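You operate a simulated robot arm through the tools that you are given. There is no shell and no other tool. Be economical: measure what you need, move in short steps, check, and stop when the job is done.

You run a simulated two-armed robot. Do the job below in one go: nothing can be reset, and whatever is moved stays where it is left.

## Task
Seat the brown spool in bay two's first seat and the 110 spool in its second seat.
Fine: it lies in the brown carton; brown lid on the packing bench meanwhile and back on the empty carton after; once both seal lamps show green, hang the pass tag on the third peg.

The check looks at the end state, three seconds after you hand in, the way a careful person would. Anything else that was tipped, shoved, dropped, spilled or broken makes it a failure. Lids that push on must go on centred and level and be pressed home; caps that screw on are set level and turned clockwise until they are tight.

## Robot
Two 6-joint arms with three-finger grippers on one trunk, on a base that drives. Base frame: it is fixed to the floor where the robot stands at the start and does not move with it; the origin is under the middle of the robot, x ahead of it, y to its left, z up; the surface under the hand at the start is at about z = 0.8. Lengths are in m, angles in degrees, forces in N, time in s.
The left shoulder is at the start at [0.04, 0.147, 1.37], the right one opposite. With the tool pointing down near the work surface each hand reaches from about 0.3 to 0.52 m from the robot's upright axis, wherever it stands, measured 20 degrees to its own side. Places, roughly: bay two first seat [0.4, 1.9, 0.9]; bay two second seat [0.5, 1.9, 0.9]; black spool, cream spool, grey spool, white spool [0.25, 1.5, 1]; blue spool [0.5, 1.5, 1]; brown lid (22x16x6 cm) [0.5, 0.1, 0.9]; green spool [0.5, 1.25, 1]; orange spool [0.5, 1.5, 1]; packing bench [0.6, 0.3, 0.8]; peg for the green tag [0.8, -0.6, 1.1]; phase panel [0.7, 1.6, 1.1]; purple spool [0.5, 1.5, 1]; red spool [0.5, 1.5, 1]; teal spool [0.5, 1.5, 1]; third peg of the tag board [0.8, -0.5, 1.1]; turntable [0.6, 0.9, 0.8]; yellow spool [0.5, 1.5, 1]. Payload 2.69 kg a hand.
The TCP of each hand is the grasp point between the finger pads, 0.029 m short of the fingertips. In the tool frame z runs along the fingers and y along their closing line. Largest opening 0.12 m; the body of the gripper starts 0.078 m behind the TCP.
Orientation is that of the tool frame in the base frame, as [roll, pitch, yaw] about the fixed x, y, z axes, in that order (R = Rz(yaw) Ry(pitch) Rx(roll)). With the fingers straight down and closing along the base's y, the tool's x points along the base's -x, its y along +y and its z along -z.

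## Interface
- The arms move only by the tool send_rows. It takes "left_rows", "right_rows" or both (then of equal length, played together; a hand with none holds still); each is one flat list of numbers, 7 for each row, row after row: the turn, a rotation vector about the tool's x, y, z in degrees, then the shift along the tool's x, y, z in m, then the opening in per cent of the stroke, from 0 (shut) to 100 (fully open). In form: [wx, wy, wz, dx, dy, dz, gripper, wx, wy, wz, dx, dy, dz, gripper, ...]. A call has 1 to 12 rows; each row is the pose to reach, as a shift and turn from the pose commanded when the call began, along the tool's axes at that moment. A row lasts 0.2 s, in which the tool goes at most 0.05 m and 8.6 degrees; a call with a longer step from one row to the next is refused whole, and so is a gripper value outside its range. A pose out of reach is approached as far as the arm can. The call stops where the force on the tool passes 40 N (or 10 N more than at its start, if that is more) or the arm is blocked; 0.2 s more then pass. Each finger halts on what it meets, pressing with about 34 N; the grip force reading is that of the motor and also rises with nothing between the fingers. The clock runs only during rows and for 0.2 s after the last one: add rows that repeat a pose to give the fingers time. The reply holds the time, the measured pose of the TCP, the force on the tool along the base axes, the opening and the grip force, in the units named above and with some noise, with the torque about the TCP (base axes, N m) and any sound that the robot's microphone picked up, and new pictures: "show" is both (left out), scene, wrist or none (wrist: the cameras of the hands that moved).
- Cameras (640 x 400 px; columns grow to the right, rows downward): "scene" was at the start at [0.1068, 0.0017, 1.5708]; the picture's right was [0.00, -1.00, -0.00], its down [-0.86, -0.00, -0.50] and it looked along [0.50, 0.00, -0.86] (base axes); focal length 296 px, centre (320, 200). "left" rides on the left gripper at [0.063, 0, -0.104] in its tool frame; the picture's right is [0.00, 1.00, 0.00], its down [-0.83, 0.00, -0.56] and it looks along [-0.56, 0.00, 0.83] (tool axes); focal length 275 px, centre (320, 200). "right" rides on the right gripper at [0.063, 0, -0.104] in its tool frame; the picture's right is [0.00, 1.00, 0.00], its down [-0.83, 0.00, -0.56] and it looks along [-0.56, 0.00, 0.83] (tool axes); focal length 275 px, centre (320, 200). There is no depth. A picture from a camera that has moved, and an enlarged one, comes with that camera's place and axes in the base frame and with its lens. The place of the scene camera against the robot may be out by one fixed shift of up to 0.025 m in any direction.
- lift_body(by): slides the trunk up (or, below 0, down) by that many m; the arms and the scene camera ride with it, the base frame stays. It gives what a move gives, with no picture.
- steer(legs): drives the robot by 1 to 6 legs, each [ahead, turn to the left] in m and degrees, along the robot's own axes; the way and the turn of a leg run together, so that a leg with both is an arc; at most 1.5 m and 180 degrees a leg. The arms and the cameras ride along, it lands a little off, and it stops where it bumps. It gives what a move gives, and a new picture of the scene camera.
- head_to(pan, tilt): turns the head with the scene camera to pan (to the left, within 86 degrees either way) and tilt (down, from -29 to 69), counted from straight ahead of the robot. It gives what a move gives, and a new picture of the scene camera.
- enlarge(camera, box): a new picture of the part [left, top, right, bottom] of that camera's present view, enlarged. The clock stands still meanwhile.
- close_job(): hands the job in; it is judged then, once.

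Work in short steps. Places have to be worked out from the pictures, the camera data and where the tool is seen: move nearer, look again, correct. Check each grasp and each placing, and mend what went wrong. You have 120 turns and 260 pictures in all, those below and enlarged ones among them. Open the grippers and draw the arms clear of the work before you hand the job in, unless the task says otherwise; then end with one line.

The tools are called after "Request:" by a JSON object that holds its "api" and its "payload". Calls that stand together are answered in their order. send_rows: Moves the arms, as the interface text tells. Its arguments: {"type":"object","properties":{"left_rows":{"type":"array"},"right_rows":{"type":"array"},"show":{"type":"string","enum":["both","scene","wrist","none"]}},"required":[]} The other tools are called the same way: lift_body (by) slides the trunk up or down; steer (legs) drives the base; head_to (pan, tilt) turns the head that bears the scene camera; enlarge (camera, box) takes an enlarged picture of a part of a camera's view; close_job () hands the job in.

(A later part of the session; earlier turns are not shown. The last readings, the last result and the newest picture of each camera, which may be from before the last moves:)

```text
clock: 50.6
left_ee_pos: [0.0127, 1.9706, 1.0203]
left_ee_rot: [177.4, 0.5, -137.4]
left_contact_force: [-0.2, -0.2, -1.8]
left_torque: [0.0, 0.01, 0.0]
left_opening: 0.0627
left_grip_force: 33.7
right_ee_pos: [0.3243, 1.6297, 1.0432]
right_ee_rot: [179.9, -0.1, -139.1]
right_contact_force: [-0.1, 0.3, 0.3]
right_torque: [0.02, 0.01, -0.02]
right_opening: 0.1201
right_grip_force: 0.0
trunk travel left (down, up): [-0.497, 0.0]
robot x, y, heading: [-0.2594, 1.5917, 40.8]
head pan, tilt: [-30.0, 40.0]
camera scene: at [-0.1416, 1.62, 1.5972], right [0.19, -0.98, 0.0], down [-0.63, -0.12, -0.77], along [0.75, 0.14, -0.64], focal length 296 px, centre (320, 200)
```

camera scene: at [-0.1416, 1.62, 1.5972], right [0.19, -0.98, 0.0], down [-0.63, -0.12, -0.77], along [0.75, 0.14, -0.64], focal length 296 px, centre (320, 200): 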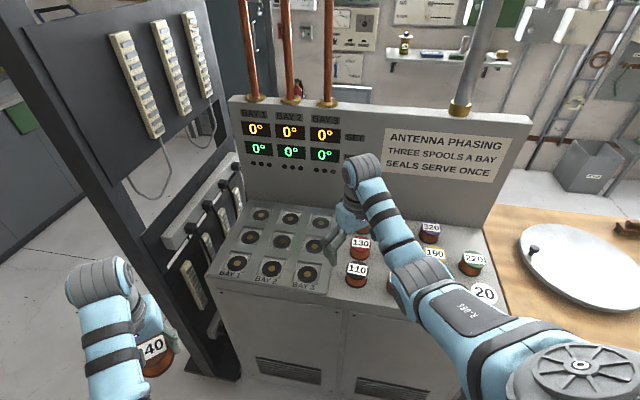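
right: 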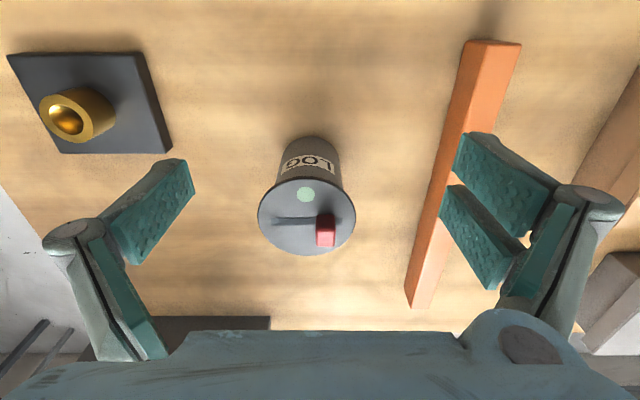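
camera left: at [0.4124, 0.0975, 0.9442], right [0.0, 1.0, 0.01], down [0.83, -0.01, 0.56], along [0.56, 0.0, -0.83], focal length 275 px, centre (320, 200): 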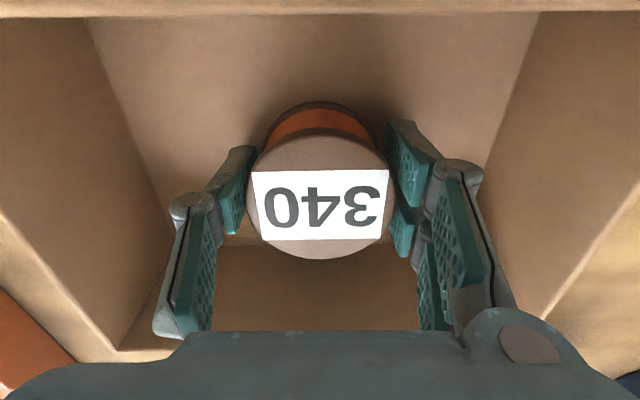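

Bay labels on the seat plate confirm bay 2 is the middle column, first seat nearest me. Spool tops are about z 0.94, so the hands (tips ≥1.0, held spool bottom 0.98) clear. I drive to about (-0.02, 1.70) facing the cabinet.

Request:
{"api": "steer", "payload": {"legs": [[0, -16.6], [0.25, 0], [0, -24]]}}

Request:
{"api": "head_to", "payload": {"pan": 0, "tilt": 55}}

```text
clock: 54.6
left_ee_pos: [0.4249, 1.7983, 1.0192]
left_ee_rot: [177.3, 0.5, -178.5]
left_contact_force: [-0.1, 1.2, -2.1]
left_torque: [0.0, 0.03, 0.0]
left_opening: 0.0626
left_grip_force: 34.3
right_ee_pos: [0.4362, 1.3352, 1.0416]
right_ee_rot: [-179.9, 0.1, 179.6]
right_contact_force: [0.2, -0.2, 0.5]
right_torque: [-0.05, 0.03, 0.04]
right_opening: 0.1202
right_grip_force: 0.1
trunk travel left (down, up): [-0.497, 0.0]
robot x, y, heading: [-0.0301, 1.6879, -0.1]
head pan, tilt: [-30.0, 40.0]
camera scene: at [0.0824, 1.6492, 1.5972], right [-0.51, -0.86, 0.0], down [-0.56, 0.32, -0.77], along [0.66, -0.39, -0.64], focal length 296 px, centre (320, 200)
```

scene: 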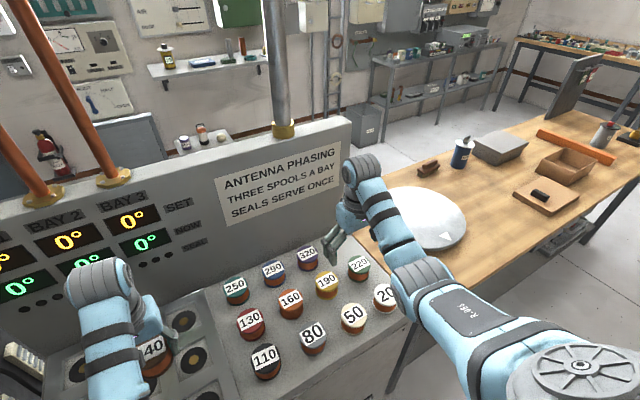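

```text
clock: 55.6
left_ee_pos: [0.4251, 1.7978, 1.0196]
left_ee_rot: [177.2, 0.5, -178.6]
left_contact_force: [1.3, 0.5, -2.5]
left_torque: [0.02, 0.02, -0.03]
left_opening: 0.0628
left_grip_force: 34.0
right_ee_pos: [0.4356, 1.334, 1.0426]
right_ee_rot: [179.9, 0.0, 179.6]
right_contact_force: [-0.3, 0.4, -0.6]
right_torque: [0.02, 0.03, 0.0]
right_opening: 0.1199
right_grip_force: 0.0
trunk travel left (down, up): [-0.497, 0.0]
robot x, y, heading: [-0.0291, 1.686, -0.6]
head pan, tilt: [0.0, 55.0]
camera scene: at [0.0813, 1.6902, 1.5765], right [-0.01, -1.0, 0.0], down [-0.82, 0.01, -0.57], along [0.57, 0.0, -0.82], focal length 296 px, centre (320, 200)
```

scene: 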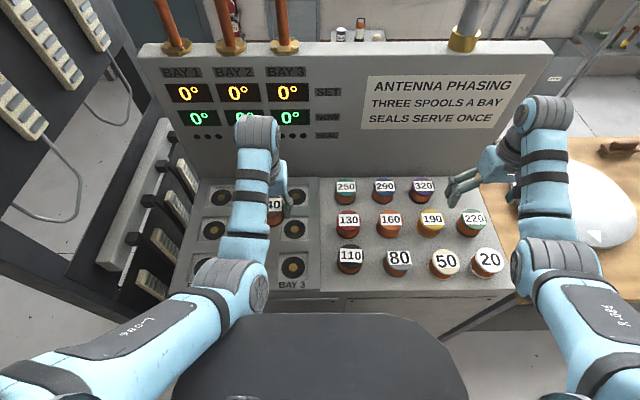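

The left hand is slightly tilted (177.2, 0.5, -178.6). I level it and lower slightly, then use its camera to locate bay two's seats.

Request:
{"api": "send_rows", "payload": {"left_rows": [1.4, -0.2, 0.7, 0.03, 0.03, 0.015, 40, 2.8, -0.5, 1.4, 0.06, 0.06, 0.025, 40, 2.8, -0.5, 1.4, 0.08, 0.07, 0.025, 40]}}

```text
clock: 56.4
left_ee_pos: [0.3542, 1.8582, 0.9617]
left_ee_rot: [-179.9, 1.1, -180.0]
left_contact_force: [-0.3, 0.4, -1.4]
left_torque: [0.02, 0.02, 0.03]
left_opening: 0.0628
left_grip_force: 34.4
left hand out of reach, approached as far as the arm can: row 1, 2, 3
right_ee_pos: [0.4359, 1.3341, 1.0424]
right_ee_rot: [179.9, 0.0, 179.7]
right_contact_force: [-0.4, 0.5, 0.2]
right_torque: [0.02, -0.02, 0.0]
right_opening: 0.12
right_grip_force: 0.2
trunk travel left (down, up): [-0.497, 0.0]
robot x, y, heading: [-0.0284, 1.6881, -0.2]
head pan, tilt: [0.0, 55.0]
camera scene: at [0.0808, 1.6906, 1.5765], right [-0.01, -1.0, 0.0], down [-0.82, 0.0, -0.57], along [0.57, 0.0, -0.82], focal length 296 px, centre (320, 200)
camera left: at [0.2888, 1.8577, 1.0658], right [0.01, 1.0, 0.0], down [0.82, 0.0, 0.57], along [0.57, 0.0, -0.82], focal length 275 px, centre (320, 200)
```

scene: 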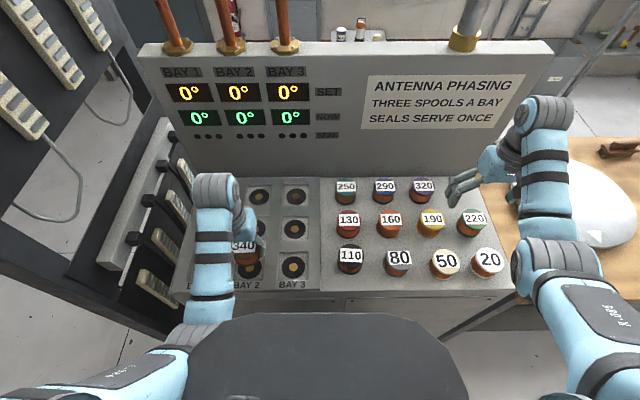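
left: 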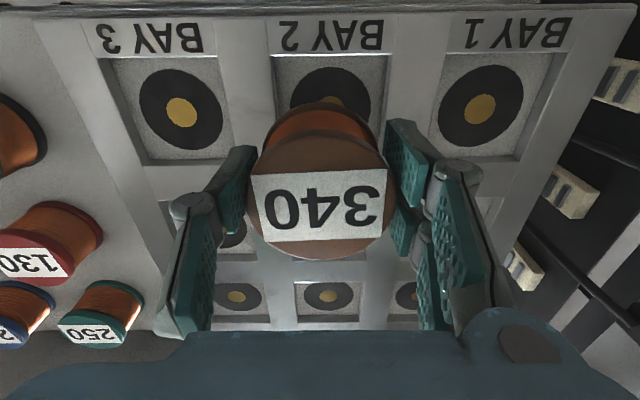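

The wrist camera shows the front row: bay 2's first seat is midway between the bay 1 and bay 3 seats, around (0.349, 1.866), plate z about 0.86. I level, centre and lower a bit to re-measure.

Request:
{"api": "send_rows", "payload": {"left_rows": [0, -1.1, 0, 0.004, 0.007, 0.015, 40, 0, -1.1, 0, 0.004, 0.007, 0.03, 40, 0, -1.1, 0, 0.004, 0.007, 0.03, 40], "show": "wrist"}}

```text
clock: 57.2
left_ee_pos: [0.3499, 1.8658, 0.9333]
left_ee_rot: [-179.9, 2.1, 179.9]
left_contact_force: [-0.2, 0.2, -1.4]
left_torque: [0.02, 0.02, 0.01]
left_opening: 0.0625
left_grip_force: 34.6
right_ee_pos: [0.4367, 1.333, 1.0415]
right_ee_rot: [179.8, 0.0, 179.7]
right_contact_force: [0.2, -0.4, -0.5]
right_torque: [0.04, -0.01, 0.02]
right_opening: 0.12
right_grip_force: 0.1
trunk travel left (down, up): [-0.497, 0.0]
robot x, y, heading: [-0.0298, 1.6864, -0.3]
head pan, tilt: [0.0, 55.0]
camera left: at [0.2834, 1.8659, 1.0365], right [0.01, 1.0, 0.0], down [0.81, 0.0, 0.59], along [0.59, 0.0, -0.81], focal length 275 px, centre (320, 200)
```

left: 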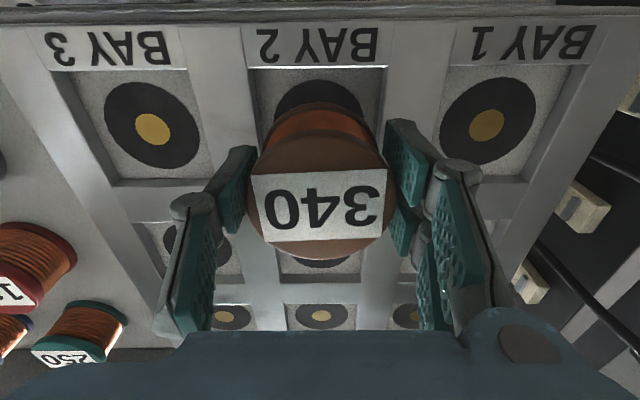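

Pitch sign was the other way (now 2.1°). I correct it and measure again at the same place.

Request:
{"api": "send_rows", "payload": {"left_rows": [0, 2.1, 0, 0, 0, 0, 40, 0, 2.1, 0, 0, 0, 0, 40], "show": "wrist"}}

Request:
{"api": "enlarge", "payload": {"camera": "left", "box": [60, 0, 620, 350]}}

```text
clock: 57.8
left_ee_pos: [0.3505, 1.8663, 0.9344]
left_ee_rot: [-180.0, 0.0, -179.9]
left_contact_force: [0.3, 0.0, -1.2]
left_torque: [-0.01, -0.02, 0.02]
left_opening: 0.0624
left_grip_force: 34.2
right_ee_pos: [0.4361, 1.3351, 1.042]
right_ee_rot: [-180.0, -0.1, 179.7]
right_contact_force: [0.2, 0.4, 0.4]
right_torque: [-0.02, 0.04, 0.01]
right_opening: 0.1199
right_grip_force: 0.0
trunk travel left (down, up): [-0.497, 0.0]
robot x, y, heading: [-0.0298, 1.6905, -0.1]
head pan, tilt: [0.0, 55.0]
camera left: at [0.2874, 1.8671, 1.0391], right [0.01, 1.0, 0.0], down [0.83, 0.0, 0.56], along [0.56, 0.0, -0.83], focal length 275 px, centre (320, 200)
```

left: 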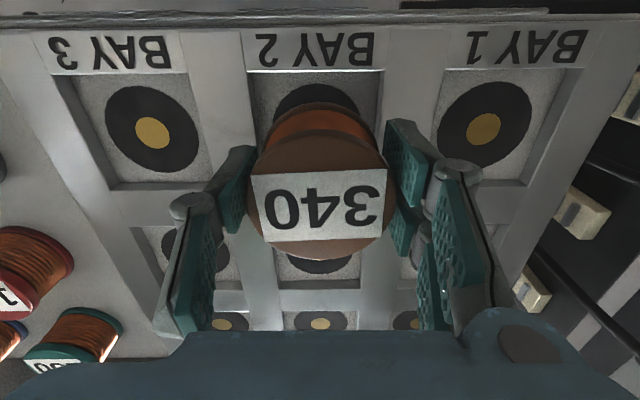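

```text
1.14 times, centred on (340, 175) of left
camera zoom: at [0.2874, 1.8671, 1.0391], right [0.01, 1.0, 0.0], down [0.83, 0.0, 0.56], along [0.56, 0.0, -0.83], focal length 315 px, centre (297, 229)
```

zoom: 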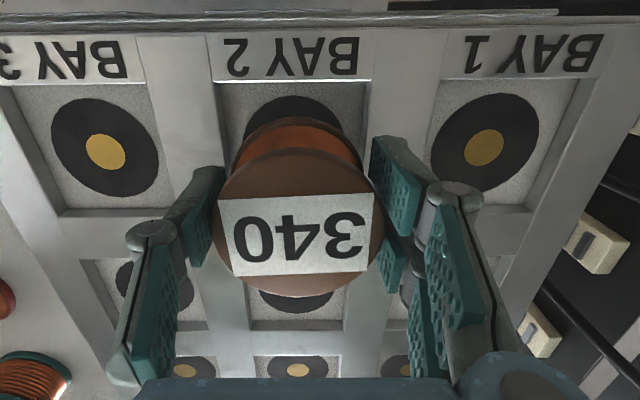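

Two views agree: seat floor z ≈0.861, seat at (0.351, 1.866), and spool centre at (0.3517, 1.8665), so it is centred. I lower slowly until contact.

Request:
{"api": "send_rows", "payload": {"left_rows": [0, 0, 0, 0, 0, 0.01, 40, 0, 0, 0, 0, 0, 0.018, 40, 0, 0, 0, 0, 0, 0.023, 40, 0, 0, 0, 0, 0, 0.027, 40, 0, 0, 0, 0, 0, 0.03, 40], "show": "wrist"}}

```text
clock: 59.0
left_ee_pos: [0.3516, 1.8674, 0.9029]
left_ee_rot: [-179.9, 0.0, 180.0]
left_contact_force: [-0.1, -0.3, -2.0]
left_torque: [0.06, 0.04, 0.0]
left_opening: 0.0626
left_grip_force: 34.0
right_ee_pos: [0.435, 1.335, 1.0431]
right_ee_rot: [179.9, 0.0, 179.8]
right_contact_force: [-0.6, -0.4, 0.0]
right_torque: [0.04, -0.01, -0.01]
right_opening: 0.12
right_grip_force: 0.1
trunk travel left (down, up): [-0.497, 0.0]
robot x, y, heading: [-0.0303, 1.6894, -0.4]
head pan, tilt: [0.0, 55.0]
camera left: at [0.288, 1.8679, 1.0086], right [0.0, 1.0, 0.0], down [0.83, 0.0, 0.56], along [0.56, 0.0, -0.83], focal length 275 px, centre (320, 200)
```

left: 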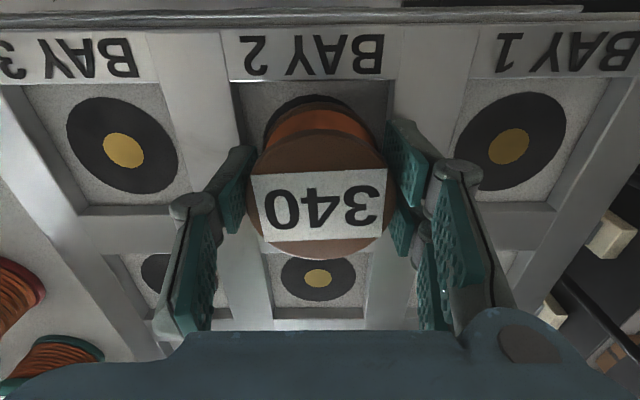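

Seat centre now reads (0.3503, 1.865), the spool 2 mm off; I shift by that and continue down in 3 mm steps.

Request:
{"api": "send_rows", "payload": {"left_rows": [0, 0, 0, 0.0015, -0.0025, 0, 40, 0, 0, 0, 0.0015, -0.0025, 0.003, 40, 0, 0, 0, 0.0015, -0.0025, 0.006, 40, 0, 0, 0, 0.0015, -0.0025, 0.009, 40, 0, 0, 0, 0.0015, -0.0025, 0.012, 40], "show": "wrist"}}

```text
clock: 60.1
left_ee_pos: [0.35, 1.8663, 0.8991]
left_ee_rot: [180.0, 0.7, -179.9]
left_contact_force: [-10.7, 1.3, 22.6]
left_torque: [0.04, 0.62, -0.08]
left_opening: 0.0624
left_grip_force: 33.6
right_ee_pos: [0.4325, 1.3334, 1.0442]
right_ee_rot: [179.8, 0.1, 179.7]
right_contact_force: [-0.4, 0.1, -0.5]
right_torque: [-0.01, 0.0, 0.03]
right_opening: 0.1201
right_grip_force: 0.0
trunk travel left (down, up): [-0.497, 0.0]
robot x, y, heading: [-0.0272, 1.6916, -0.6]
head pan, tilt: [0.0, 55.0]
stopped in row 5 (left hand): the force on the tool passed its limit at 49 N (the readings are from after the stop); the commanded pose is now the measured one
camera left: at [0.2851, 1.8652, 1.0025], right [0.0, 1.0, 0.0], down [0.82, 0.0, 0.57], along [0.57, 0.0, -0.82], focal length 275 px, centre (320, 200)
```

left: 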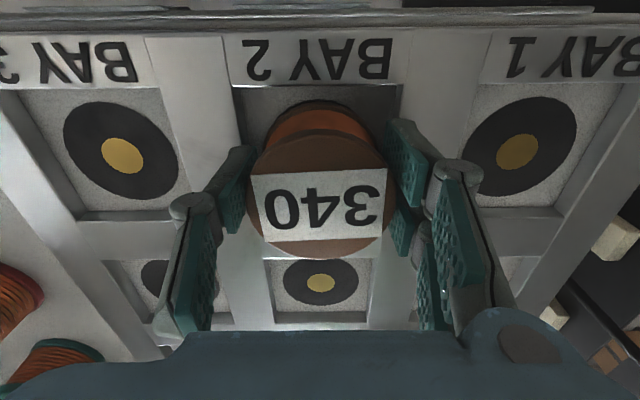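

Contact at z 0.899 as expected for the spool bottom on the seat floor. I check the lamps.

Request:
{"api": "enlarge", "payload": {"camera": "scene", "box": [150, 50, 350, 300]}}

```text
1.60 times, centred on (250, 175) of scene
camera zoom: at [0.0754, 1.6893, 1.5769], right [-0.01, -1.0, 0.0], down [-0.82, 0.0, -0.58], along [0.58, 0.0, -0.82], focal length 474 px, centre (432, 240)
```

zoom: 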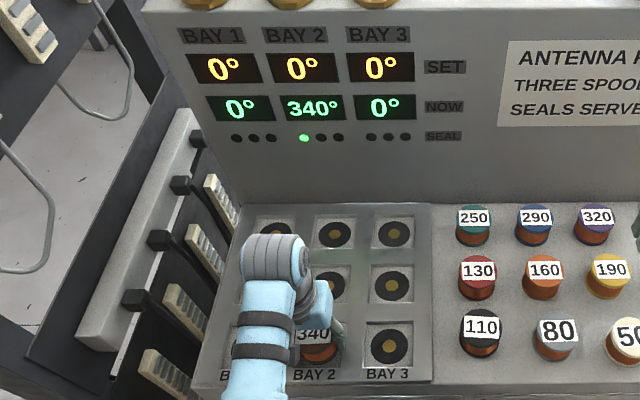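

Bay 2's first seal lamp is green and NOW reads 340°. I release and lift the left hand away.

Request:
{"api": "send_rows", "payload": {"left_rows": [0, 0, 0, 0, 0, 0, 50, 0, 0, 0, 0, 0, 0, 62, 0, 0, 0, 0, 0, 0, 70, 0, 0, 0, 0, 0, -0.02, 70, 0, 0, 0, 0, 0, -0.05, 70, 0, 0, 0, 0, 0, -0.07, 70]}}

Request:
{"api": "enlarge", "payload": {"camera": "scene", "box": [150, 50, 350, 300]}}

```text
clock: 61.5
left_ee_pos: [0.3529, 1.8633, 0.9588]
left_ee_rot: [179.8, 0.6, -180.0]
left_contact_force: [0.5, -0.4, -0.1]
left_torque: [0.01, 0.01, 0.01]
left_opening: 0.0841
left_grip_force: 0.0
left hand out of reach, approached as far as the arm can: row 6
right_ee_pos: [0.4361, 1.3351, 1.041]
right_ee_rot: [180.0, 0.0, 179.8]
right_contact_force: [0.0, 0.1, 0.7]
right_torque: [-0.04, -0.02, -0.01]
right_opening: 0.12
right_grip_force: 0.1
trunk travel left (down, up): [-0.497, 0.0]
robot x, y, heading: [-0.0308, 1.6903, -0.4]
head pan, tilt: [0.0, 55.0]
camera scene: at [0.0815, 1.6905, 1.5765], right [-0.01, -1.0, 0.0], down [-0.82, 0.0, -0.57], along [0.57, 0.0, -0.82], focal length 296 px, centre (320, 200)
camera left: at [0.2895, 1.8635, 1.064], right [0.0, 1.0, 0.0], down [0.83, 0.0, 0.56], along [0.56, 0.0, -0.83], focal length 275 px, centre (320, 200)
```

scene: 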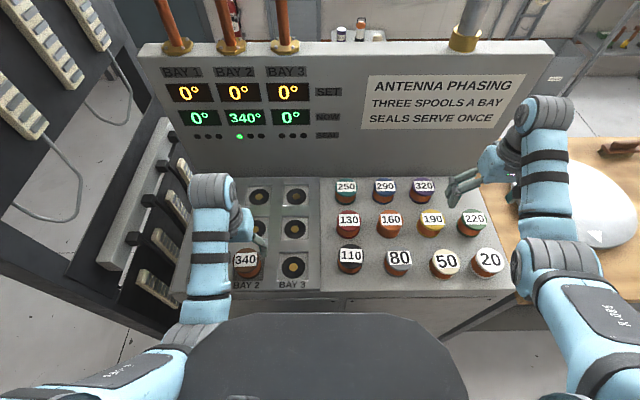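
left: 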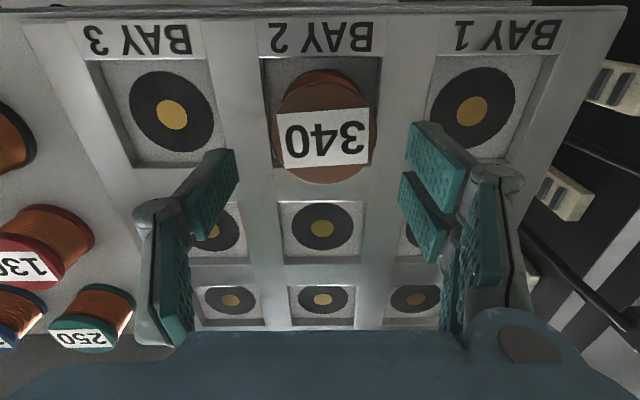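

```text
1.60 times, centred on (250, 175) of scene
camera zoom: at [0.0815, 1.6905, 1.5765], right [-0.01, -1.0, 0.0], down [-0.82, 0.0, -0.57], along [0.57, 0.0, -0.82], focal length 474 px, centre (432, 240)
```

zoom: 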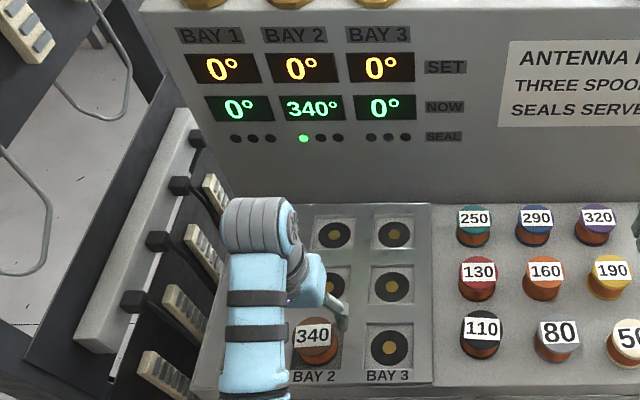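

Seated upright. Correcting the scene camera with the known seat, the 110 spool is near (0.355, 1.614). I move the left hand partway toward it, staying high, and look.

Request:
{"api": "send_rows", "payload": {"left_rows": [0, 0.6, 0, -0.02, -0.03, -0.02, 80, 0, 0.6, 0, -0.03, -0.07, -0.03, 80, 0, 0.6, 0, -0.03, -0.11, -0.03, 80, 0, 0.6, 0, -0.03, -0.15, -0.03, 80, 0, 0.6, 0, -0.03, -0.15, -0.03, 80]}}

```text
clock: 62.4
left_ee_pos: [0.4013, 1.8356, 0.9751]
left_ee_rot: [172.9, 0.3, -175.9]
left_contact_force: [0.6, -0.9, -0.3]
left_torque: [0.02, -0.01, 0.0]
left_opening: 0.096
left_grip_force: 0.0
left hand out of reach, approached as far as the arm can: row 1, 3, 4
right_ee_pos: [0.4367, 1.336, 1.043]
right_ee_rot: [-179.9, 0.1, 179.7]
right_contact_force: [-0.6, 0.8, 0.4]
right_torque: [0.03, 0.02, 0.0]
right_opening: 0.1201
right_grip_force: 0.0
trunk travel left (down, up): [-0.497, 0.0]
robot x, y, heading: [-0.0345, 1.69, -0.2]
head pan, tilt: [0.0, 55.0]
stopped in row 4 (left hand): the arm was blocked; the commanded pose is now the measured one
camera scene: at [0.0812, 1.6914, 1.5765], right [-0.01, -1.0, 0.0], down [-0.82, 0.0, -0.57], along [0.57, 0.0, -0.82], focal length 296 px, centre (320, 200)
camera left: at [0.3392, 1.8181, 1.0788], right [-0.07, 0.99, 0.13], down [0.83, -0.02, 0.55], along [0.55, 0.14, -0.82], focal length 275 px, centre (320, 200)
```

scene: 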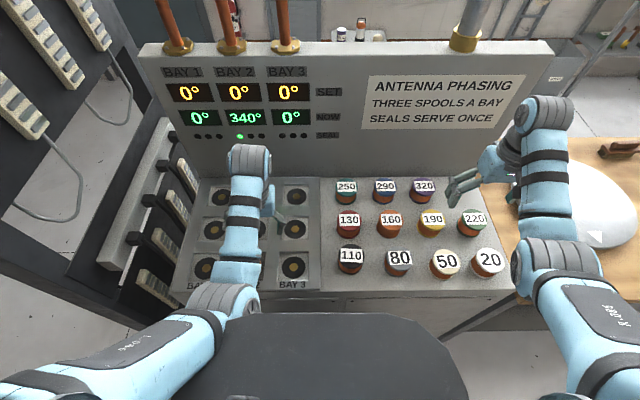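
left: 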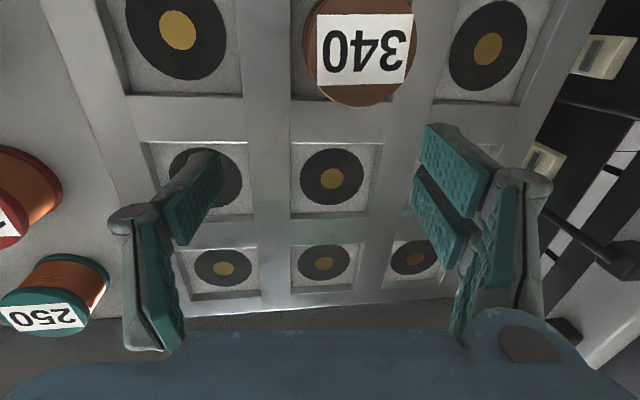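

The arm got blocked near its upper limit and tilted. I level it at a lower height first, then travel along y without commanding beyond reach.

Request:
{"api": "send_rows", "payload": {"left_rows": [3.5, -0.2, 2, -0.005, -0.01, 0.008, 80, 7.1, -0.3, 4.1, -0.01, -0.02, 0.012, 80, 7.1, -0.3, 4.1, -0.01, -0.02, 0.012, 80], "show": "none"}}

```text
clock: 63.2
left_ee_pos: [0.4119, 1.8149, 0.9596]
left_ee_rot: [179.9, 0.1, 179.8]
left_contact_force: [0.0, 0.2, -0.4]
left_torque: [0.01, 0.05, -0.01]
left_opening: 0.096
left_grip_force: 0.2
right_ee_pos: [0.4365, 1.3345, 1.042]
right_ee_rot: [180.0, 0.0, 179.7]
right_contact_force: [0.0, -0.5, -0.7]
right_torque: [0.01, 0.02, 0.0]
right_opening: 0.1202
right_grip_force: 0.1
trunk travel left (down, up): [-0.497, 0.0]
robot x, y, heading: [-0.0367, 1.6881, -0.2]
head pan, tilt: [0.0, 55.0]
```

Level now. Travel along -y at this height.

Request:
{"api": "send_rows", "payload": {"left_rows": [0, 0, 0, 0, -0.03, 0, 80, 0, 0, 0, 0, -0.06, 0, 80, 0, 0, 0, 0, -0.09, -0.005, 80, 0, 0, 0, 0, -0.12, -0.015, 80], "show": "wrist"}}

```text
clock: 64.4
left_ee_pos: [0.4447, 1.7642, 0.9559]
left_ee_rot: [176.3, 0.2, -177.2]
left_contact_force: [-1.6, -0.6, 0.2]
left_torque: [0.02, -0.01, 0.0]
left_opening: 0.0958
left_grip_force: 0.1
left hand out of reach, approached as far as the arm can: row 3, 4
right_ee_pos: [0.436, 1.3349, 1.0416]
right_ee_rot: [179.9, 0.0, 179.6]
right_contact_force: [-0.7, 0.5, 0.3]
right_torque: [0.01, -0.02, -0.01]
right_opening: 0.12
right_grip_force: 0.1
trunk travel left (down, up): [-0.497, 0.0]
robot x, y, heading: [-0.0328, 1.6922, -0.0]
head pan, tilt: [0.0, 55.0]
stopped in row 4 (left hand): the arm was blocked; the commanded pose is now the measured one
camera left: at [0.3812, 1.7556, 1.0611], right [-0.04, 1.0, 0.06], down [0.83, 0.0, 0.56], along [0.56, 0.08, -0.83], focal length 275 px, centre (320, 200)
```

left: 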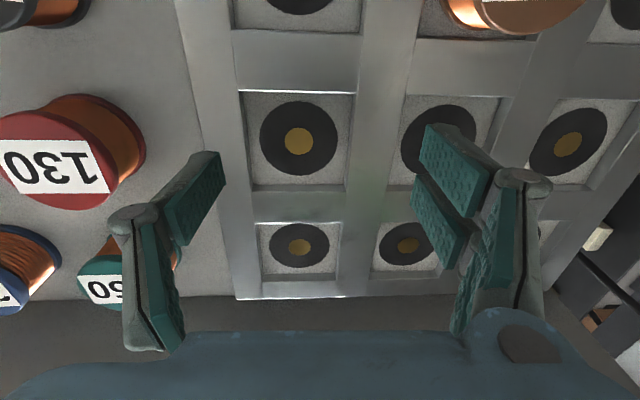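

The left arm can't swing that far right, so I shift the robot instead: back off, sidestep about 0.23 m toward -y, and come forward again.

Request:
{"api": "steer", "payload": {"legs": [[-0.32, 0], [0, -90], [0.23, 0], [0, 90]]}}

```text
clock: 75.6
left_ee_pos: [0.1111, 1.5401, 0.957]
left_ee_rot: [176.5, 0.3, -177.5]
left_contact_force: [0.0, 0.5, -1.2]
left_torque: [0.0, 0.0, 0.0]
left_opening: 0.0959
left_grip_force: 0.1
right_ee_pos: [0.1008, 1.1112, 1.0416]
right_ee_rot: [179.9, 0.0, 179.3]
right_contact_force: [-0.5, 0.5, 0.1]
right_torque: [-0.01, 0.01, 0.0]
right_opening: 0.1201
right_grip_force: 0.0
trunk travel left (down, up): [-0.497, 0.0]
robot x, y, heading: [-0.3616, 1.4692, -0.5]
head pan, tilt: [0.0, 55.0]
camera scene: at [-0.252, 1.4687, 1.5765], right [-0.01, -1.0, 0.0], down [-0.82, 0.01, -0.57], along [0.57, -0.01, -0.82], focal length 296 px, centre (320, 200)
```

scene: 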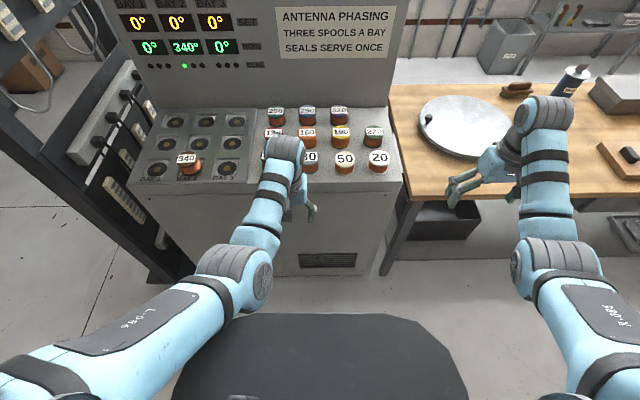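

Robot is at (-0.36, 1.469). I level the left hand and raise it in free space before going forward.

Request:
{"api": "send_rows", "payload": {"left_rows": [1.8, 0.1, 1.2, -0.01, 0.02, -0.015, 80, 3.5, 0.3, 2.5, -0.015, 0.04, -0.03, 80, 3.5, 0.3, 2.5, -0.015, 0.05, -0.05, 80, 3.5, 0.3, 2.5, -0.015, 0.05, -0.05, 80], "show": "none"}}

```text
clock: 76.6
left_ee_pos: [0.1236, 1.5893, 1.0097]
left_ee_rot: [180.0, -0.1, 179.9]
left_contact_force: [0.3, 0.0, -0.6]
left_torque: [0.02, 0.01, -0.01]
left_opening: 0.0959
left_grip_force: 0.0
right_ee_pos: [0.1011, 1.1107, 1.041]
right_ee_rot: [179.9, 0.0, 179.2]
right_contact_force: [-0.1, 0.0, 0.0]
right_torque: [0.02, -0.02, 0.0]
right_opening: 0.1199
right_grip_force: 0.0
trunk travel left (down, up): [-0.497, 0.0]
robot x, y, heading: [-0.3692, 1.4673, -0.7]
head pan, tilt: [0.0, 55.0]
```

Hand at z 1.01. Drive forward 0.25 m so it comes over the 110 spool.

Request:
{"api": "steer", "payload": {"legs": [[0.25, 0.5]]}}

Request:
{"api": "enlarge", "payload": {"camera": "left", "box": [0, 0, 640, 400]}}

```text
clock: 78.4
left_ee_pos: [0.3615, 1.5908, 1.0106]
left_ee_rot: [-180.0, 0.1, -179.7]
left_contact_force: [0.1, -0.1, 0.0]
left_torque: [0.02, -0.03, 0.0]
left_opening: 0.0962
left_grip_force: 0.0
right_ee_pos: [0.3415, 1.112, 1.0433]
right_ee_rot: [-180.0, 0.2, 179.7]
right_contact_force: [-0.7, -0.7, 0.2]
right_torque: [0.0, -0.06, -0.04]
right_opening: 0.12
right_grip_force: 0.1
trunk travel left (down, up): [-0.497, 0.0]
robot x, y, heading: [-0.1224, 1.462, -0.1]
head pan, tilt: [0.0, 55.0]
camera scene: at [-0.0159, 1.4679, 1.5769], right [-0.01, -1.0, 0.0], down [-0.82, 0.0, -0.58], along [0.58, 0.0, -0.82], focal length 296 px, centre (320, 200)
```

scene: 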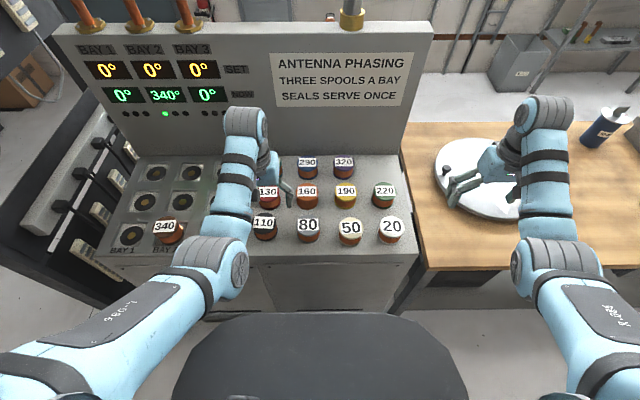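

```text
1.00 times, centred on (320, 200) of left (not enlarged: the box is as wide or as high as the picture)
camera zoom: at [0.2978, 1.5911, 1.1149], right [0.0, 1.0, 0.0], down [0.83, 0.0, 0.56], along [0.56, 0.0, -0.83], focal length 275 px, centre (320, 200)
```

zoom: 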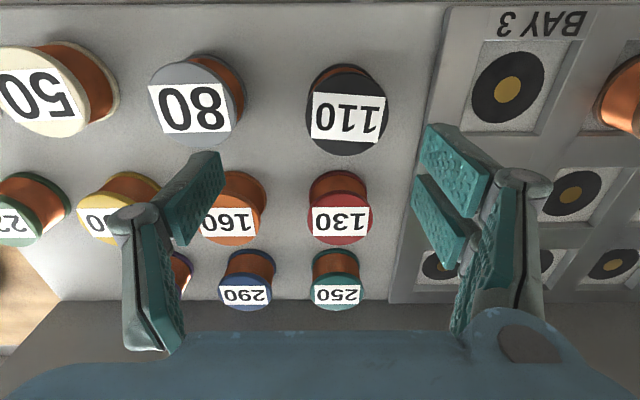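

The 110 spool's top is at about (0.360, 1.611, 0.91). I move over it and go down to z 0.945 to check.

Request:
{"api": "send_rows", "payload": {"left_rows": [0, 0, 0, 0.001, 0.02, 0.02, 85, 0, 0, 0, 0.001, 0.02, 0.045, 85, 0, 0, 0, 0.001, 0.02, 0.065, 85], "show": "wrist"}}

```text
clock: 79.2
left_ee_pos: [0.3625, 1.6111, 0.9416]
left_ee_rot: [-180.0, 0.0, -179.7]
left_contact_force: [0.1, 0.5, -0.1]
left_torque: [0.04, 0.01, 0.0]
left_opening: 0.1018
left_grip_force: 0.0
right_ee_pos: [0.3453, 1.1126, 1.042]
right_ee_rot: [180.0, -0.1, 179.7]
right_contact_force: [-0.7, 0.8, -0.1]
right_torque: [-0.03, 0.01, -0.03]
right_opening: 0.12
right_grip_force: 0.1
trunk travel left (down, up): [-0.497, 0.0]
robot x, y, heading: [-0.1209, 1.467, -0.3]
head pan, tilt: [0.0, 55.0]
camera left: at [0.2999, 1.6107, 1.0469], right [0.0, 1.0, 0.0], down [0.83, 0.0, 0.55], along [0.55, 0.0, -0.83], focal length 275 px, centre (320, 200)
```

left: 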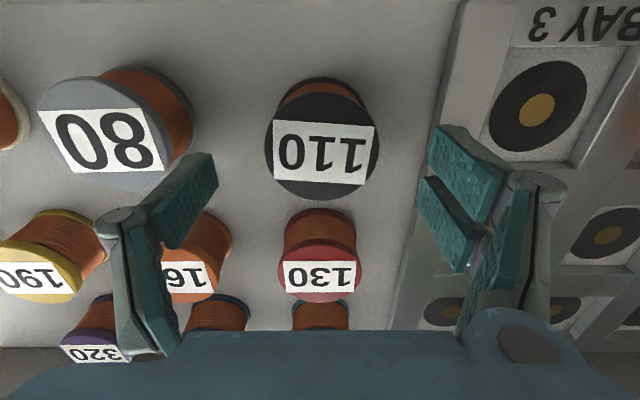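

Aligned within 2 mm. I descend to TCP z 0.902 and close.

Request:
{"api": "send_rows", "payload": {"left_rows": [0, 0, 0, 0.002, 0.001, 0.02, 80, 0, 0, 0, 0.002, 0.001, 0.035, 80, 0, 0, 0, 0.002, 0.001, 0.0395, 80, 0, 0, 0, 0.002, 0.001, 0.0395, 80], "show": "wrist"}}

```text
clock: 80.2
left_ee_pos: [0.3608, 1.6119, 0.9028]
left_ee_rot: [180.0, -0.1, -179.7]
left_contact_force: [0.0, -0.4, 0.1]
left_torque: [-0.01, -0.03, 0.01]
left_opening: 0.0957
left_grip_force: 0.0
right_ee_pos: [0.345, 1.1118, 1.0428]
right_ee_rot: [-180.0, 0.1, 179.7]
right_contact_force: [0.1, 0.6, -0.7]
right_torque: [0.01, 0.02, 0.01]
right_opening: 0.1197
right_grip_force: 0.1
trunk travel left (down, up): [-0.497, 0.0]
robot x, y, heading: [-0.1258, 1.4682, -0.3]
head pan, tilt: [0.0, 55.0]
camera left: at [0.2979, 1.6126, 1.0083], right [0.0, 1.0, 0.0], down [0.83, 0.0, 0.55], along [0.55, 0.0, -0.83], focal length 275 px, centre (320, 200)
```

left: 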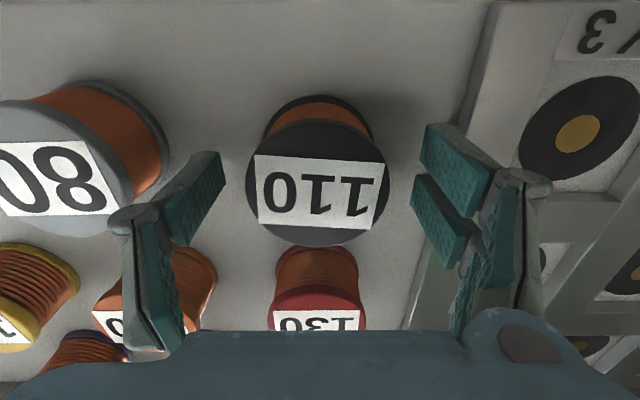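

Spool centre reads x≈0.3586; shift 2 mm and close.

Request:
{"api": "send_rows", "payload": {"left_rows": [0, 0, 0, 0.002, -0.001, 0, 70, 0, 0, 0, 0.002, -0.001, 0, 45, 0, 0, 0, 0.002, -0.001, 0, 40, 0, 0, 0, 0.002, -0.001, 0, 40], "show": "wrist"}}

```text
clock: 81.2
left_ee_pos: [0.3582, 1.6111, 0.9041]
left_ee_rot: [180.0, -0.2, -179.7]
left_contact_force: [0.6, -0.2, 2.0]
left_torque: [0.06, 0.08, 0.04]
left_opening: 0.0629
left_grip_force: 34.0
right_ee_pos: [0.3452, 1.1115, 1.0428]
right_ee_rot: [179.9, -0.1, 179.8]
right_contact_force: [1.0, 0.7, 1.3]
right_torque: [0.0, 0.0, 0.0]
right_opening: 0.1201
right_grip_force: 0.0
trunk travel left (down, up): [-0.497, 0.0]
robot x, y, heading: [-0.1199, 1.4661, -0.4]
head pan, tilt: [0.0, 55.0]
camera left: at [0.2957, 1.6111, 1.009], right [0.0, 1.0, 0.0], down [0.83, 0.0, 0.55], along [0.55, 0.0, -0.83], focal length 275 px, centre (320, 200)
```

left: 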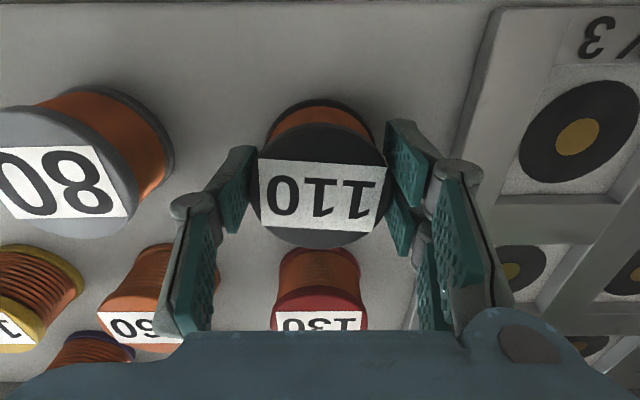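

Gripped at 63 mm like the other. Lift straight up.

Request:
{"api": "send_rows", "payload": {"left_rows": [0, 0, 0, 0, 0, -0.02, 40, 0, 0, 0, 0, 0, -0.05, 40, 0, 0, 0, 0, 0, -0.08, 40, 0, 0, 0, 0, 0, -0.1, 40]}}

```text
clock: 82.2
left_ee_pos: [0.3577, 1.6116, 1.006]
left_ee_rot: [180.0, -0.2, -179.7]
left_contact_force: [-0.2, 0.7, -1.6]
left_torque: [0.01, 0.01, 0.01]
left_opening: 0.0629
left_grip_force: 33.5
right_ee_pos: [0.3453, 1.1119, 1.0415]
right_ee_rot: [-180.0, 0.0, 179.7]
right_contact_force: [0.6, -0.2, -0.6]
right_torque: [0.0, 0.03, -0.02]
right_opening: 0.1203
right_grip_force: 0.1
trunk travel left (down, up): [-0.497, 0.0]
robot x, y, heading: [-0.1213, 1.4689, 0.0]
head pan, tilt: [0.0, 55.0]
camera scene: at [-0.01, 1.4678, 1.5765], right [-0.01, -1.0, 0.0], down [-0.82, 0.0, -0.57], along [0.57, 0.0, -0.82], focal length 296 px, centre (320, 200)
camera left: at [0.2955, 1.6111, 1.1106], right [0.0, 1.0, 0.0], down [0.83, 0.0, 0.55], along [0.55, 0.0, -0.83], focal length 275 px, centre (320, 200)
```

scene: 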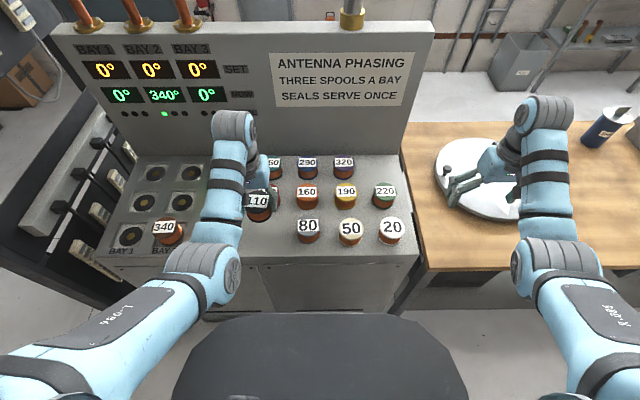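
left: 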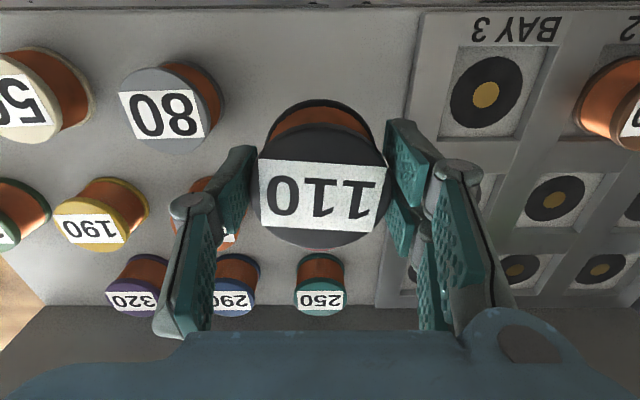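

I back off, sidestep +0.235 m toward the bay, and face the cabinet again, with the spool held.

Request:
{"api": "steer", "payload": {"legs": [[-0.22, 0], [0, 90], [0.235, 0], [0, -90]]}}

```text
clock: 92.9
left_ee_pos: [0.1271, 1.8665, 1.0056]
left_ee_rot: [180.0, -0.1, -177.4]
left_contact_force: [0.1, 0.4, -2.1]
left_torque: [0.04, 0.01, -0.02]
left_opening: 0.0629
left_grip_force: 33.8
right_ee_pos: [0.1344, 1.3662, 1.0416]
right_ee_rot: [-180.0, 0.0, -177.8]
right_contact_force: [-0.5, 0.5, -0.2]
right_torque: [-0.01, 0.02, 0.01]
right_opening: 0.1201
right_grip_force: 0.2
trunk travel left (down, up): [-0.497, 0.0]
robot x, y, heading: [-0.3507, 1.7011, 2.2]
head pan, tilt: [0.0, 55.0]
camera scene: at [-0.2352, 1.7068, 1.5765], right [0.04, -1.0, 0.0], down [-0.82, -0.03, -0.57], along [0.57, 0.02, -0.82], focal length 296 px, centre (320, 200)
```

scene: 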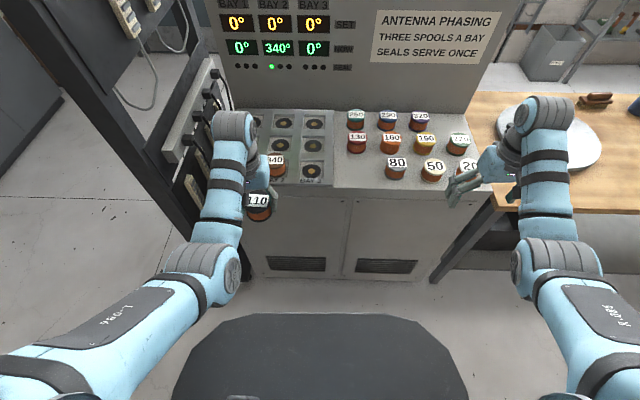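

Heading is 2.2° off; I drive ahead 0.33 m while turning it back.

Request:
{"api": "steer", "payload": {"legs": [[0, -2.2], [0.32, 0]]}}

Request:
{"api": "enlarge", "payload": {"camera": "left", "box": [0, 0, 640, 400]}}

```text
clock: 95.3
left_ee_pos: [0.4444, 1.8495, 1.0063]
left_ee_rot: [180.0, 0.0, -179.3]
left_contact_force: [-0.3, 0.0, -1.1]
left_torque: [-0.03, -0.02, 0.0]
left_opening: 0.0629
left_grip_force: 33.6
right_ee_pos: [0.4337, 1.3499, 1.0427]
right_ee_rot: [179.9, 0.1, -179.9]
right_contact_force: [-0.2, 1.0, -0.4]
right_torque: [0.0, -0.03, 0.01]
right_opening: 0.1198
right_grip_force: 0.1
trunk travel left (down, up): [-0.497, 0.0]
robot x, y, heading: [-0.0284, 1.701, -0.2]
head pan, tilt: [0.0, 55.0]
camera scene: at [0.0756, 1.7033, 1.5767], right [0.0, -1.0, 0.0], down [-0.82, 0.0, -0.58], along [0.58, 0.0, -0.82], focal length 296 px, centre (320, 200)
```

scene: 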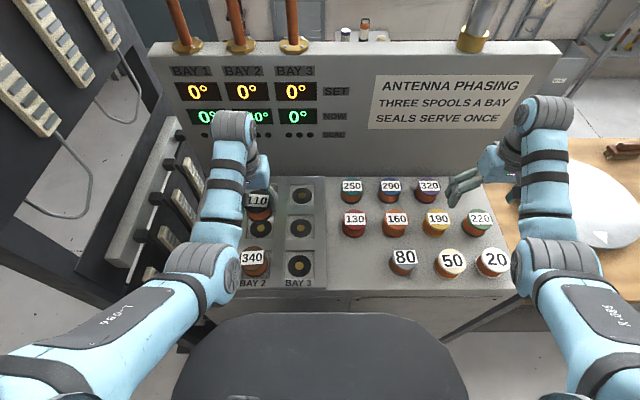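

```text
1.00 times, centred on (320, 200) of left (not enlarged: the box is as wide or as high as the picture)
camera zoom: at [0.3814, 1.849, 1.1114], right [-0.01, 1.0, 0.0], down [0.83, 0.01, 0.56], along [0.56, 0.0, -0.83], focal length 275 px, centre (320, 200)
```

zoom: 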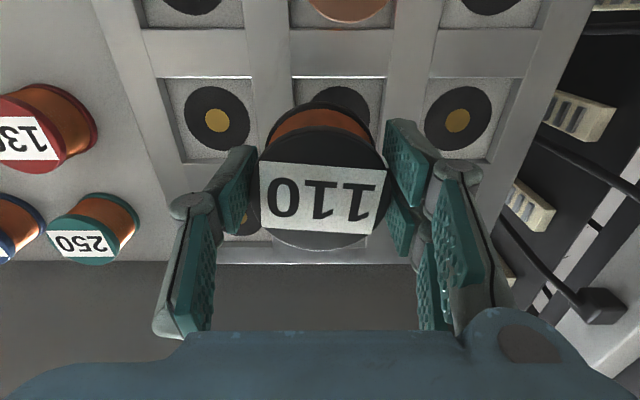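

Seat two is at (0.461, 1.8646). I move over it and descend to z 0.94, then re-measure.

Request:
{"api": "send_rows", "payload": {"left_rows": [0, 0, 0, -0.018, 0.015, 0.01, 40, 0, 0, 0.7, -0.018, 0.015, 0.04, 40, 0, 0, 0.7, -0.018, 0.015, 0.065, 40, 0, 0, 0.7, -0.018, 0.015, 0.065, 40], "show": "wrist"}}

```text
clock: 96.3
left_ee_pos: [0.4652, 1.8645, 0.9398]
left_ee_rot: [180.0, -0.2, 180.0]
left_contact_force: [0.0, 0.9, -1.5]
left_torque: [0.01, 0.0, 0.0]
left_opening: 0.0627
left_grip_force: 33.9
right_ee_pos: [0.4378, 1.3505, 1.0419]
right_ee_rot: [179.9, -0.1, -179.9]
right_contact_force: [-0.3, 0.3, -0.7]
right_torque: [0.02, -0.01, 0.01]
right_opening: 0.1198
right_grip_force: 0.0
trunk travel left (down, up): [-0.497, 0.0]
robot x, y, heading: [-0.0286, 1.6975, 0.3]
head pan, tilt: [0.0, 55.0]
camera left: at [0.4025, 1.8646, 1.0451], right [0.01, 1.0, 0.0], down [0.83, 0.0, 0.55], along [0.55, 0.0, -0.83], focal length 275 px, centre (320, 200)
```

left: 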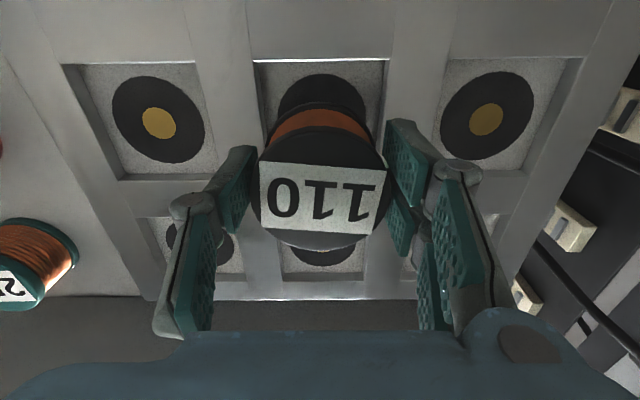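

Seat centre reads (0.4605, 1.866); spool at 0.4645. Shift -4 mm in x and lower to z 0.912, look once more.

Request:
{"api": "send_rows", "payload": {"left_rows": [0, 0, 0, 0.004, 0.0015, 0, 40, 0, 0, 0, 0.004, 0.0015, 0.015, 40, 0, 0, 0, 0.004, 0.0015, 0.027, 40, 0, 0, 0, 0.004, 0.0015, 0.027, 40], "show": "wrist"}}

```text
clock: 97.3
left_ee_pos: [0.4607, 1.8664, 0.9124]
left_ee_rot: [-179.9, -0.1, -180.0]
left_contact_force: [-1.0, -0.2, -1.7]
left_torque: [0.0, -0.01, 0.0]
left_opening: 0.0626
left_grip_force: 33.4
right_ee_pos: [0.4371, 1.3503, 1.0422]
right_ee_rot: [-180.0, 0.0, -179.8]
right_contact_force: [0.4, -0.2, -0.1]
right_torque: [0.01, -0.02, 0.04]
right_opening: 0.1201
right_grip_force: 0.0
trunk travel left (down, up): [-0.497, 0.0]
robot x, y, heading: [-0.0361, 1.7008, -0.1]
head pan, tilt: [0.0, 55.0]
camera left: at [0.3967, 1.8665, 1.0179], right [0.0, 1.0, 0.0], down [0.83, 0.0, 0.55], along [0.55, 0.0, -0.83], focal length 275 px, centre (320, 200)
```

left: 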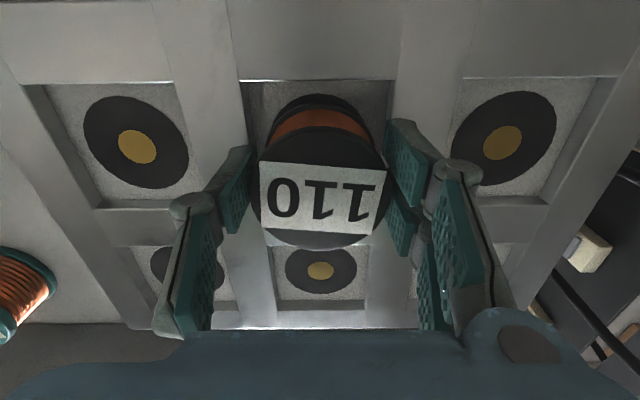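

Centred within 1 mm. Lower in 3 mm steps until contact.

Request:
{"api": "send_rows", "payload": {"left_rows": [0, 0, 0, 0, 0, 0.004, 40, 0, 0, 0, 0, 0, 0.007, 40, 0, 0, 0, 0, 0, 0.01, 40, 0, 0, 0, 0, 0, 0.013, 40, 0, 0, 0, 0, 0, 0.016, 40, 0, 0, 0, 0, 0, 0.019, 40], "show": "scene"}}

Request:
{"api": "enlarge", "payload": {"camera": "scene", "box": [150, 50, 350, 300]}}

```text
clock: 98.9
left_ee_pos: [0.4604, 1.8651, 0.8996]
left_ee_rot: [179.9, 0.4, -180.0]
left_contact_force: [-9.2, 0.3, 18.8]
left_torque: [0.12, 0.54, 0.08]
left_opening: 0.063
left_grip_force: 33.9
right_ee_pos: [0.4325, 1.3489, 1.0437]
right_ee_rot: [179.9, 0.1, -179.7]
right_contact_force: [0.6, -0.5, 0.5]
right_torque: [0.02, -0.02, -0.03]
right_opening: 0.12
right_grip_force: 0.1
trunk travel left (down, up): [-0.497, 0.0]
robot x, y, heading: [-0.0331, 1.7008, 0.4]
head pan, tilt: [0.0, 55.0]
stopped in row 6 (left hand): the force on the tool passed its limit at 45 N (the readings are from after the stop); the commanded pose is now the measured one
camera scene: at [0.0724, 1.7019, 1.5769], right [0.0, -1.0, 0.0], down [-0.82, 0.0, -0.58], along [0.58, 0.0, -0.82], focal length 296 px, centre (320, 200)
```

scene: 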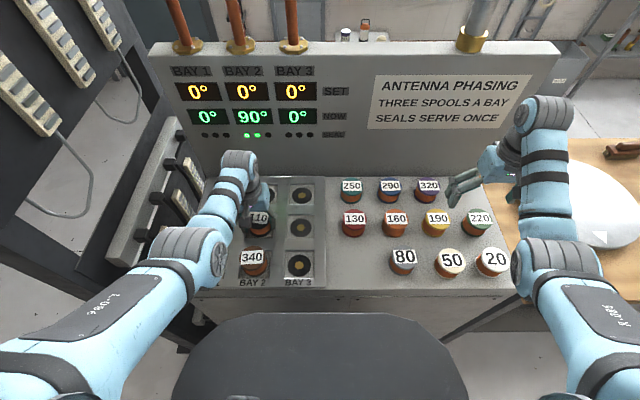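

```text
1.60 times, centred on (250, 175) of scene
camera zoom: at [0.0724, 1.7019, 1.5769], right [0.0, -1.0, 0.0], down [-0.82, 0.0, -0.58], along [0.58, 0.0, -0.82], focal length 474 px, centre (432, 240)
```

zoom: 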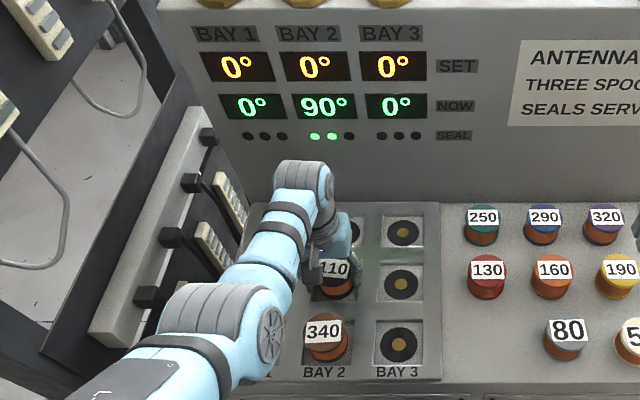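

Both seal lamps are green. Release and lift.

Request:
{"api": "send_rows", "payload": {"left_rows": [0, 0, 0, 0, 0, 0, 50, 0, 0, 0, 0, 0, 0, 62, 0, 0, 0, 0, 0, 0, 70, 0, 0, 0, 0, 0, -0.02, 70, 0, 0, 0, 0, 0, -0.05, 70, 0, 0, 0, 0, 0, -0.09, 70]}}

```text
clock: 100.3
left_ee_pos: [0.4596, 1.8652, 0.9862]
left_ee_rot: [-180.0, 0.2, 180.0]
left_contact_force: [0.0, -0.3, 0.0]
left_torque: [-0.01, 0.04, 0.01]
left_opening: 0.0839
left_grip_force: 0.1
right_ee_pos: [0.4364, 1.3503, 1.0421]
right_ee_rot: [179.9, 0.1, -179.9]
right_contact_force: [-0.6, -0.8, 0.7]
right_torque: [0.03, 0.03, -0.01]
right_opening: 0.12
right_grip_force: 0.0
trunk travel left (down, up): [-0.497, 0.0]
robot x, y, heading: [-0.0315, 1.703, 0.1]
head pan, tilt: [0.0, 55.0]
camera scene: at [0.079, 1.7031, 1.5765], right [0.0, -1.0, 0.0], down [-0.82, 0.0, -0.57], along [0.57, 0.0, -0.82], focal length 296 px, centre (320, 200)
camera left: at [0.3969, 1.8654, 1.091], right [0.0, 1.0, 0.0], down [0.83, 0.0, 0.56], along [0.56, 0.0, -0.83], focal length 275 px, centre (320, 200)
```

scene: 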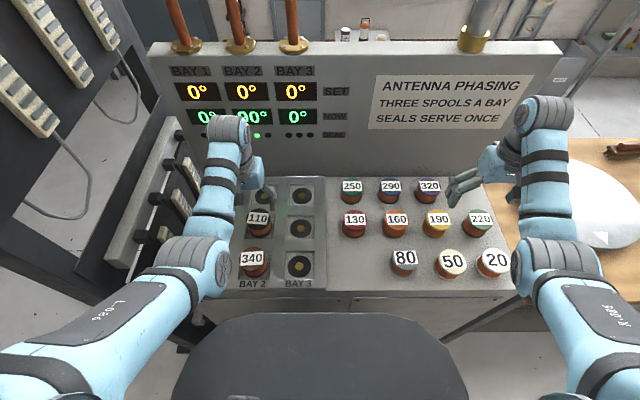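
left: 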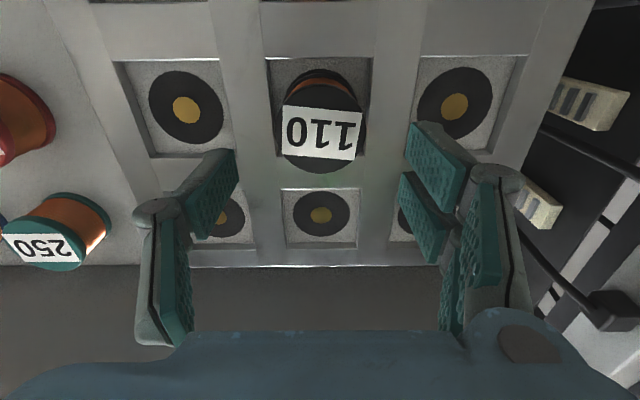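

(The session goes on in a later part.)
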